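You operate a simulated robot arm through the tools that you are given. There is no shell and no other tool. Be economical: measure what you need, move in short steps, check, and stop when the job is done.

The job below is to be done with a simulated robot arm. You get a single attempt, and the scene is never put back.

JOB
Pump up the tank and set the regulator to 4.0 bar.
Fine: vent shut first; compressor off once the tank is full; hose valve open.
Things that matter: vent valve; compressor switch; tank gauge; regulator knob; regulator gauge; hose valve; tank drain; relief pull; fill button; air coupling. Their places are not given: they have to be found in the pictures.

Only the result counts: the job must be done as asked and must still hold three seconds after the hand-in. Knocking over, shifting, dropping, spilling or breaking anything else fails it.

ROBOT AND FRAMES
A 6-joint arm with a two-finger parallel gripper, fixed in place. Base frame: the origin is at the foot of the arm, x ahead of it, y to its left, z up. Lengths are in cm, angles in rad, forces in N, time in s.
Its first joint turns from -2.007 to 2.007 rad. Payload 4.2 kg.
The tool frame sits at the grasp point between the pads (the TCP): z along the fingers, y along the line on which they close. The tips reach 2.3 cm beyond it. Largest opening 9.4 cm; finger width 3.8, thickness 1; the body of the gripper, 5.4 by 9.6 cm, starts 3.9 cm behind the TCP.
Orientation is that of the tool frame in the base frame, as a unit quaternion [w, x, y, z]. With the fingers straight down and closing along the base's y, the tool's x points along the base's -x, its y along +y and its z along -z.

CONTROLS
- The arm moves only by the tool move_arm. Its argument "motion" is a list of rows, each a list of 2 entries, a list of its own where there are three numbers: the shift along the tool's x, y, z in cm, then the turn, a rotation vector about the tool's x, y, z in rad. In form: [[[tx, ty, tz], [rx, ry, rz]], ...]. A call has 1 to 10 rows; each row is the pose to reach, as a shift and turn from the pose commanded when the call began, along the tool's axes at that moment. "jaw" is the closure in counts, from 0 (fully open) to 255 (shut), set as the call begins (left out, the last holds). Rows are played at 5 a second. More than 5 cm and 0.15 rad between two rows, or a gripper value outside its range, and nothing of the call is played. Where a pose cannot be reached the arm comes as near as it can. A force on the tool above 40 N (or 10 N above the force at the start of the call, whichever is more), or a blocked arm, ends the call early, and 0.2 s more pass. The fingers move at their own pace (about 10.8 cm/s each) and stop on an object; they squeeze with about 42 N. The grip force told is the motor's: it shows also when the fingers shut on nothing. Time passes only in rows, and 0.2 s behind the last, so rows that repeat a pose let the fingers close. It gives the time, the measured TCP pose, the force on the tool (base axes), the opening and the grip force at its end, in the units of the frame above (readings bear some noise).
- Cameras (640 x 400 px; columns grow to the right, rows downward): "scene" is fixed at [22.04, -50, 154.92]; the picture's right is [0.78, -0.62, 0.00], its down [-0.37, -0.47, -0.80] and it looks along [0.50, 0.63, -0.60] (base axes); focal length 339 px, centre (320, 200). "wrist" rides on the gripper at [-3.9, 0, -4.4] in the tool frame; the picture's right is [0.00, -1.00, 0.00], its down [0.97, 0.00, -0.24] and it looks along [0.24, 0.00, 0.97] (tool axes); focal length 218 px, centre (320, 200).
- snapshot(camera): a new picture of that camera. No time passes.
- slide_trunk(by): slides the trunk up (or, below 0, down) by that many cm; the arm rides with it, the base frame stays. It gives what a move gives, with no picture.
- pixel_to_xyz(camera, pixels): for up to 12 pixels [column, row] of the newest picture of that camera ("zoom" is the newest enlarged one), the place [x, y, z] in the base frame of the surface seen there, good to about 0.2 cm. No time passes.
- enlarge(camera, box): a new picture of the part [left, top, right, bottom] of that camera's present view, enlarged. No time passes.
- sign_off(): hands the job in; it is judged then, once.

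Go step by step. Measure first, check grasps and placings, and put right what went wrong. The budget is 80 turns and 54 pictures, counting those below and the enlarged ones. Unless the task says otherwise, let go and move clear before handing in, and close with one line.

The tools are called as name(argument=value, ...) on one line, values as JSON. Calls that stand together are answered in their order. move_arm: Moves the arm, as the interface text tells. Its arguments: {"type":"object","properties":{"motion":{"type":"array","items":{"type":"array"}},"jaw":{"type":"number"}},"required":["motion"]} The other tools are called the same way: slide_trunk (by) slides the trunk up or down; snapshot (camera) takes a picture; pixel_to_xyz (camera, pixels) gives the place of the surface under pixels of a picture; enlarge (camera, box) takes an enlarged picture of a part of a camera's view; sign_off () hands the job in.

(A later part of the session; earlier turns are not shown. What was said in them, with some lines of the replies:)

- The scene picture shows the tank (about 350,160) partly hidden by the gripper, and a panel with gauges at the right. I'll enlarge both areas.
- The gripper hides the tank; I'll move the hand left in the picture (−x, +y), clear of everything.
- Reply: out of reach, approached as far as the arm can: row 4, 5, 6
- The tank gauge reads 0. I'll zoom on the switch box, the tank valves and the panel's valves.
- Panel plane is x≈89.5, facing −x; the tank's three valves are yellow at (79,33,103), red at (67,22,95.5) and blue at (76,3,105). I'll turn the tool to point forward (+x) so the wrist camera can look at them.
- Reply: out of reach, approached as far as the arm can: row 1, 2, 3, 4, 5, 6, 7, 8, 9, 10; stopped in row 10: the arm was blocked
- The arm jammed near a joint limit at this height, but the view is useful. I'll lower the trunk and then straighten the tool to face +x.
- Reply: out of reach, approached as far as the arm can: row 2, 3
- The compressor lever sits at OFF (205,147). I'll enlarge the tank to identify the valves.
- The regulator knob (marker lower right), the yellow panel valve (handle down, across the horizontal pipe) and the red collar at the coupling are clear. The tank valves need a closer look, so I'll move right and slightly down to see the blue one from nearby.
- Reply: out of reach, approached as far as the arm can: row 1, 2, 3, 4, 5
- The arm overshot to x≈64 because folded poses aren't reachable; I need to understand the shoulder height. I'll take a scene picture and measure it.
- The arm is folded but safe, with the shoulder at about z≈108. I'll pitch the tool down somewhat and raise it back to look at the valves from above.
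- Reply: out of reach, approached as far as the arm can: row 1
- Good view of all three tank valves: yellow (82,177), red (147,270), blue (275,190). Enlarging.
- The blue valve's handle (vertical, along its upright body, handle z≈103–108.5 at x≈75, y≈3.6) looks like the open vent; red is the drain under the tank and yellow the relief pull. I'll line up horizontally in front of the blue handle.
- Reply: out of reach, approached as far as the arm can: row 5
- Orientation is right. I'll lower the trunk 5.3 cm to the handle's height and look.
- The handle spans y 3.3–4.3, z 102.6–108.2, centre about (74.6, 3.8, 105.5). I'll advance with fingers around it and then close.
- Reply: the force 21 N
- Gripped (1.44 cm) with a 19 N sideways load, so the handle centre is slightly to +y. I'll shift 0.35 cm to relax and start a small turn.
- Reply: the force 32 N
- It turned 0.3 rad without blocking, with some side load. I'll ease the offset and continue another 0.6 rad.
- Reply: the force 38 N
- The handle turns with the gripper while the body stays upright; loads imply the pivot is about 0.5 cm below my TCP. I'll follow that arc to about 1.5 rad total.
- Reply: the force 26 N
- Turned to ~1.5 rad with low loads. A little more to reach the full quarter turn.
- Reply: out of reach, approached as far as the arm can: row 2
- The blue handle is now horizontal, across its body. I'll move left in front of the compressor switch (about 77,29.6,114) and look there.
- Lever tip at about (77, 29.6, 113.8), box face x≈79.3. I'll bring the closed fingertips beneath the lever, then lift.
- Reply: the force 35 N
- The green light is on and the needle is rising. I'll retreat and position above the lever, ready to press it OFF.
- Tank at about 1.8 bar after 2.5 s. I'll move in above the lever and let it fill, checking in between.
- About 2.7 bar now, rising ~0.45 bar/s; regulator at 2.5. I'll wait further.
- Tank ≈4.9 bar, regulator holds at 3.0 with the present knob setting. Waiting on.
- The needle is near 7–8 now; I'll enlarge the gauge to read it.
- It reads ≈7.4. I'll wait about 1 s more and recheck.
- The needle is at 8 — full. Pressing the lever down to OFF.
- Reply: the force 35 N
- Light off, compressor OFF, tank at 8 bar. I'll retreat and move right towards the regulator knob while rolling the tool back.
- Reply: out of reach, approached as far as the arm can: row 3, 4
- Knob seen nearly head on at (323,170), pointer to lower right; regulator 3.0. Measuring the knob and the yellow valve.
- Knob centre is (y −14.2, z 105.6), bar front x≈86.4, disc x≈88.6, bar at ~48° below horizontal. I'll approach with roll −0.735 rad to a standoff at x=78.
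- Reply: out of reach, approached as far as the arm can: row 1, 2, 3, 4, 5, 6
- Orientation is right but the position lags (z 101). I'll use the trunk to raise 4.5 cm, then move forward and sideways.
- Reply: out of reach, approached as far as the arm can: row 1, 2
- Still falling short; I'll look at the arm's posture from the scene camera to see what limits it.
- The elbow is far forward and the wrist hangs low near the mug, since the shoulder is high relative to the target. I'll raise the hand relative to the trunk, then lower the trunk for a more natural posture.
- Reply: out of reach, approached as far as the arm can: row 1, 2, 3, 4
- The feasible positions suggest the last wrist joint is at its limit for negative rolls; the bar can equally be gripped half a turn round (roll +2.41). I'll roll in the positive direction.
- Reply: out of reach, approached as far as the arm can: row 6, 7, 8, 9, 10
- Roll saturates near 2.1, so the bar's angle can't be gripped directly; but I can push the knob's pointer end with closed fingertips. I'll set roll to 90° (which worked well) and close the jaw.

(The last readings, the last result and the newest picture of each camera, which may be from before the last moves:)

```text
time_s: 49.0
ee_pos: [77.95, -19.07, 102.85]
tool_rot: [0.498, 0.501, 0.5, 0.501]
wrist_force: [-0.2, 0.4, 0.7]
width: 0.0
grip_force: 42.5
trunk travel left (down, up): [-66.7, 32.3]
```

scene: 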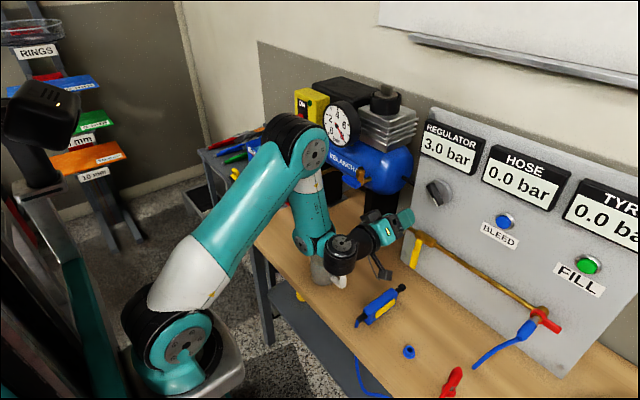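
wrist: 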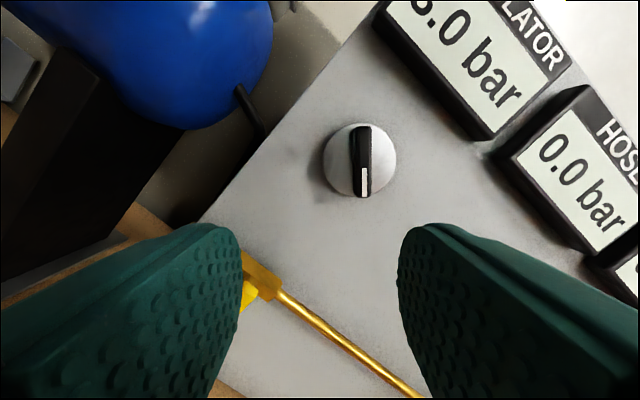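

Position reached exactly. I'll advance beside the pointer end and push it slightly towards +y (clockwise), then read the gauge.

move_arm(motion=[[[0, 0.3, 4], [0, 0, 0]], [[0, 0.3, 7.7], [0, 0, 0]]])

move_arm(motion=[[[0.6, 0, 0], [0, 0, 0]], [[1.2, 0, 0], [0, 0, 0]], [[1.7, 0, 0], [0, 0, 0]]])

enlarge(camera="scene", box=[400, 110, 580, 260])

```text
time_s: 49.6
ee_pos: [85.83, -19.14, 103.02]
tool_rot: [0.498, 0.5, 0.5, 0.502]
wrist_force: [0.1, -1.0, -0.1]
width: 0.02
grip_force: 42.2
trunk travel left (down, up): [-66.7, 32.3]
```

```text
time_s: 50.4
ee_pos: [85.67, -17.23, 102.51]
tool_rot: [0.494, 0.503, 0.504, 0.498]
wrist_force: [2.4, -13.9, -28.9]
width: 0.0
grip_force: 42.0
trunk travel left (down, up): [-66.7, 32.3]
```

```text
2.67 times, centred on (490, 185) of scene
```

zoom: 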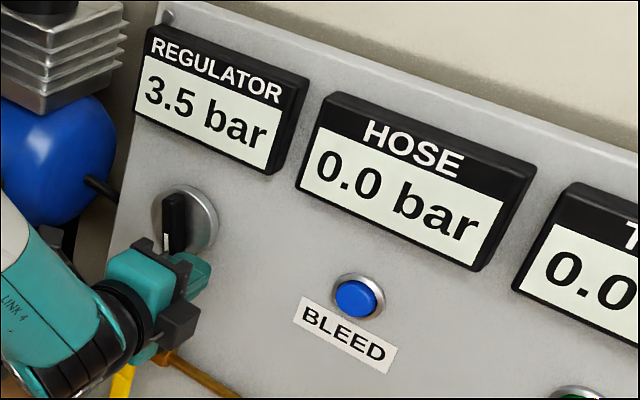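

Clockwise raises the pressure: now 3.5 bar. The contact load is mostly vertical (−29 N), so I'll back off, raise the finger slightly and push on a little.

move_arm(motion=[[[-1, 0, 0], [0, 0, 0]], [[-1, 0.6, 0], [0, 0, 0]], [[-0.3, 0.6, 0], [0, 0, 0]], [[0.2, 0.6, 0], [0, 0, 0]], [[0.45, 0.6, 0], [0, 0, 0]]])

enlarge(camera="scene", box=[400, 110, 500, 240])

```text
time_s: 51.2
ee_pos: [85.62, -18.29, 103.4]
tool_rot: [0.501, 0.503, 0.501, 0.495]
wrist_force: [6.2, -18.4, -14.4]
width: 0.03
grip_force: 42.4
trunk travel left (down, up): [-66.7, 32.3]
stopped in row 4: the force on the tool passed its limit (the readings are from after the stop); the commanded pose is now the measured one
```

```text
3.08 times, centred on (450, 175) of scene
```

zoom: 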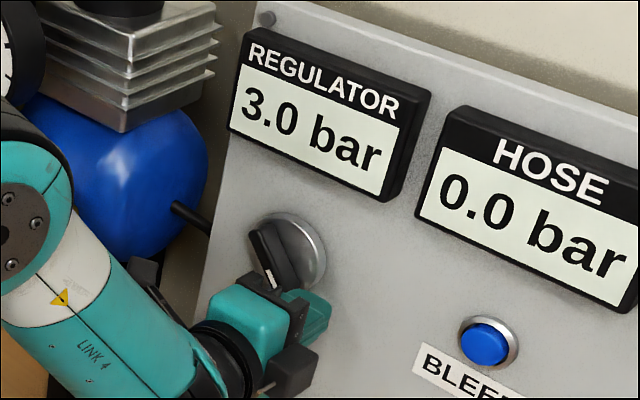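

It sprang back to 3.0 when I released, so the knob has return/detents and must be pushed farther. I'll push along the arc (+y, −z) in one go.

move_arm(motion=[[[0.3, -0.3, 0], [0, 0, 0]], [[0.6, -0.6, 0], [0, 0, 0]], [[1.0, -0.9, 0], [0, 0, 0]], [[1.4, -1.1, 0], [0, 0, 0]]])

enlarge(camera="scene", box=[400, 110, 500, 240])

```text
time_s: 52.2
ee_pos: [85.56, -16.54, 102.33]
tool_rot: [0.497, 0.504, 0.503, 0.496]
wrist_force: [3.1, -6.9, -33.2]
width: 0.0
grip_force: 41.8
trunk travel left (down, up): [-66.7, 32.3]
```

```text
3.08 times, centred on (450, 175) of scene
```

zoom: 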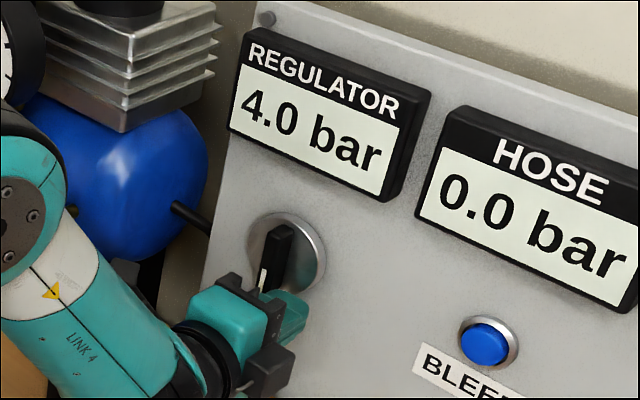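

Regulator shows 4.0 bar. The earlier drop was likely my finger lifting the bar back, so this time I'll lower the finger away first, then retract along −x.

move_arm(motion=[[[0, -0.5, 0], [0, 0, 0]], [[0, -1.0, 0], [0, 0, 0]], [[0, -1.2, -4], [0, 0, 0]], [[0, -1.2, -8], [0, 0, 0]]])

snapshot(camera="wrist")

```text
time_s: 53.2
ee_pos: [77.66, -16.62, 101.65]
tool_rot: [0.501, 0.501, 0.5, 0.498]
wrist_force: [0.1, -0.3, -0.1]
width: 0.01
grip_force: 41.7
trunk travel left (down, up): [-66.7, 32.3]
```

```text
14 pictures are left
```

wrist: 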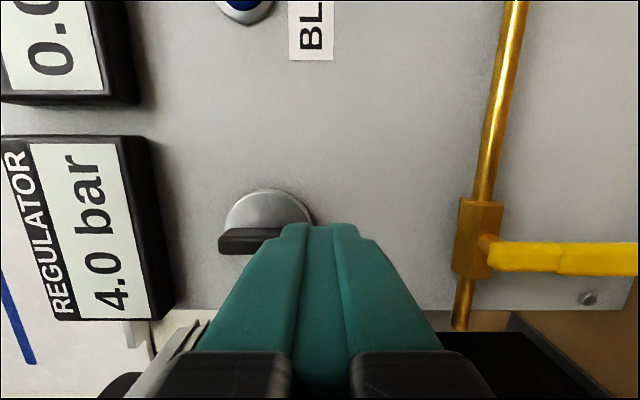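

Regulator holds at 4.0 after letting go. Next is the hose valve: yellow handle hanging from pivot (86.5,−14.4,90.7) to z≈81.7. I'll pitch the tool down 45° and go to a waypoint up and left of it.

move_arm(motion=[[[1, -1.6, -0.5], [0.13, 0, 0]], [[2.1, -3.3, -1], [0.26, 0, 0]], [[3.2, -5, -1], [0.39, 0, 0]], [[4.2, -6.6, -1], [0.52, 0, 0]], [[5.3, -8.3, -1], [0.65, 0, 0]], [[6.3, -10, -1.06], [0.785, 0, 0]]])

snapshot(camera="scene")

```text
time_s: 54.6
ee_pos: [76.56, -10.36, 91.43]
tool_rot: [0.271, 0.656, 0.652, 0.268]
wrist_force: [-0.6, -0.5, -0.1]
width: 0.0
grip_force: 41.9
trunk travel left (down, up): [-66.7, 32.3]
```

```text
13 pictures are left
```

scene: 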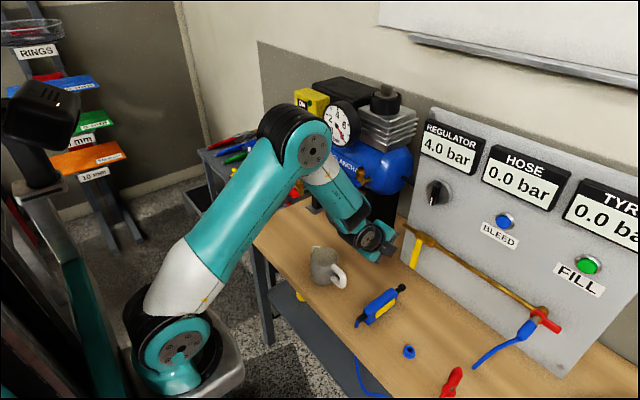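

Clear of the mug and tank. Advancing along the tool axis to the left side of the yellow handle.

move_arm(motion=[[[0, 0, 3.3], [0, 0, 0]], [[0, 0, 6.6], [0, 0, 0]], [[0, 0, 9.8], [0, 0, 0]]])

snapshot(camera="wrist")

```text
time_s: 55.5
ee_pos: [83.5, -10.34, 84.46]
tool_rot: [0.271, 0.655, 0.652, 0.269]
wrist_force: [-0.5, 0.4, -0.4]
width: 0.0
grip_force: 41.7
trunk travel left (down, up): [-66.7, 32.3]
```

```text
12 pictures are left
```

wrist: 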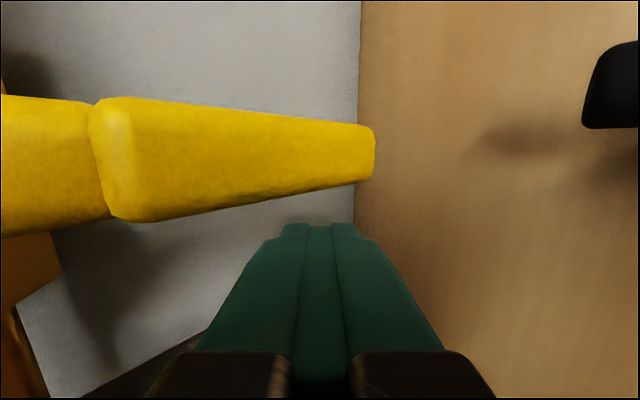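

The finger is just to the +y side of the handle. I'll push it towards −y along an arc, first half.

move_arm(motion=[[[-1.5, 0, 0], [0, 0, 0]], [[-2.4, 0.1, -0.1], [0, 0, 0]], [[-3.2, 0.18, -0.18], [0, 0, 0]], [[-4.0, 0.35, -0.35], [0, 0, 0]], [[-4.8, 0.57, -0.57], [0, 0, 0]]])

```text
time_s: 56.6
ee_pos: [83.4, -15.19, 85.37]
tool_rot: [0.272, 0.655, 0.652, 0.268]
wrist_force: [-2.6, 3.8, -1.8]
width: 0.01
grip_force: 42.0
trunk travel left (down, up): [-66.7, 32.3]
```

Moved with low force. Continuing the arc to lift it horizontal.

move_arm(motion=[[[-0.7, 0.3, -0.3], [0, 0, 0]], [[-1.3, 0.67, -0.67], [0, 0, 0]], [[-1.9, 1.15, -1.15], [0, 0, 0]], [[-2.3, 1.65, -1.65], [0, 0, 0]], [[-2.6, 2.3, -2.3], [0, 0, 0]], [[-2.8, 2.9, -2.9], [0, 0, 0]], [[-2.85, 3.3, -3.3], [0, 0, 0]]])

enlarge(camera="scene", box=[400, 110, 580, 270])

```text
time_s: 58.2
ee_pos: [82.89, -17.87, 89.26]
tool_rot: [0.263, 0.657, 0.655, 0.264]
wrist_force: [-3.3, 1.7, -1.3]
width: 0.0
grip_force: 41.9
trunk travel left (down, up): [-66.7, 32.3]
stopped in row 7: the force on the tool passed its limit (the readings are from after the stop); the commanded pose is now the measured one
```

```text
2.50 times, centred on (490, 190) of scene
```

zoom: 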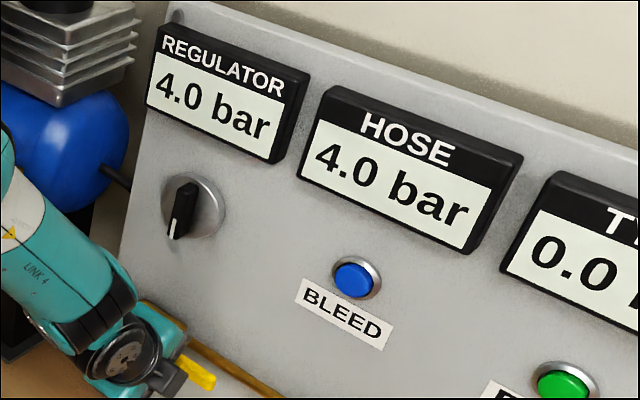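

HOSE reads 4.0 bar and the handle lies along the pipe at its stop. I'll drop slightly, back out along the tool axis and check everything.

move_arm(motion=[[[0.2, -0.5, 0.4], [0, 0, 0]], [[0.2, -0.8, -2], [0, 0, 0]], [[0.2, -0.8, -6], [0, 0, 0]], [[0.2, -0.8, -10], [0, 0, 0]], [[0.2, -0.8, -14], [0, 0, 0]]])

snapshot(camera="scene")

enlarge(camera="scene", box=[390, 110, 590, 280])

```text
time_s: 59.5
ee_pos: [72.67, -17.83, 98.9]
tool_rot: [0.264, 0.657, 0.655, 0.264]
wrist_force: [-0.3, -0.2, -0.3]
width: 0.0
grip_force: 42.2
trunk travel left (down, up): [-66.7, 32.3]
```

```text
10 pictures are left
```

scene: 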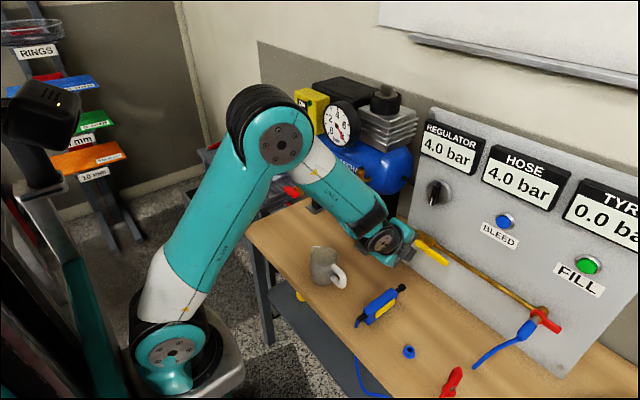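

```text
2.35 times, centred on (490, 195) of scene
```

zoom: 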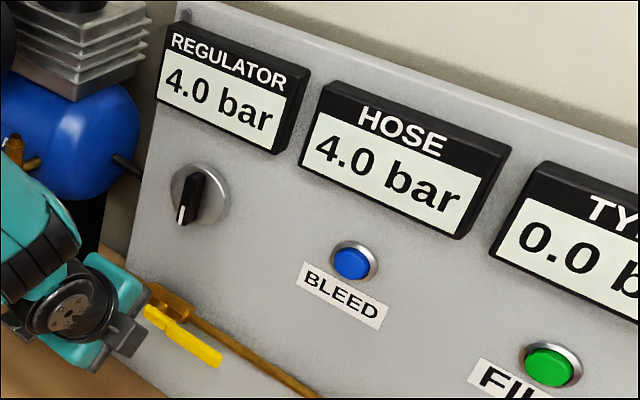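

Regulator and hose both at 4.0 with the hand clear. A last check of the tank gauge and switch.

enlarge(camera="scene", box=[280, 80, 370, 150])

```text
5.71 times, centred on (325, 115) of scene
```

zoom: 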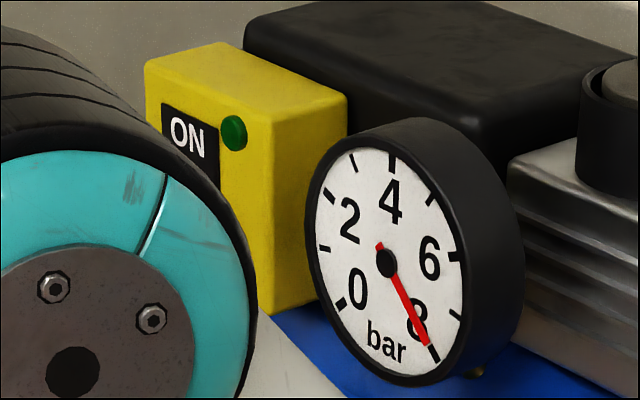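

The tank holds 8 bar with the compressor light off, and the regulator and hose both read 4.0 bar. Handing in.

sign_off()

```text
The job is handed in.
```

The tank is pumped to 8 bar and the regulator is set to 4.0 bar. I shut the vent first, switched the compressor off once the tank was full, and opened the hose valve, where the hose gauge also reads 4.0 bar.
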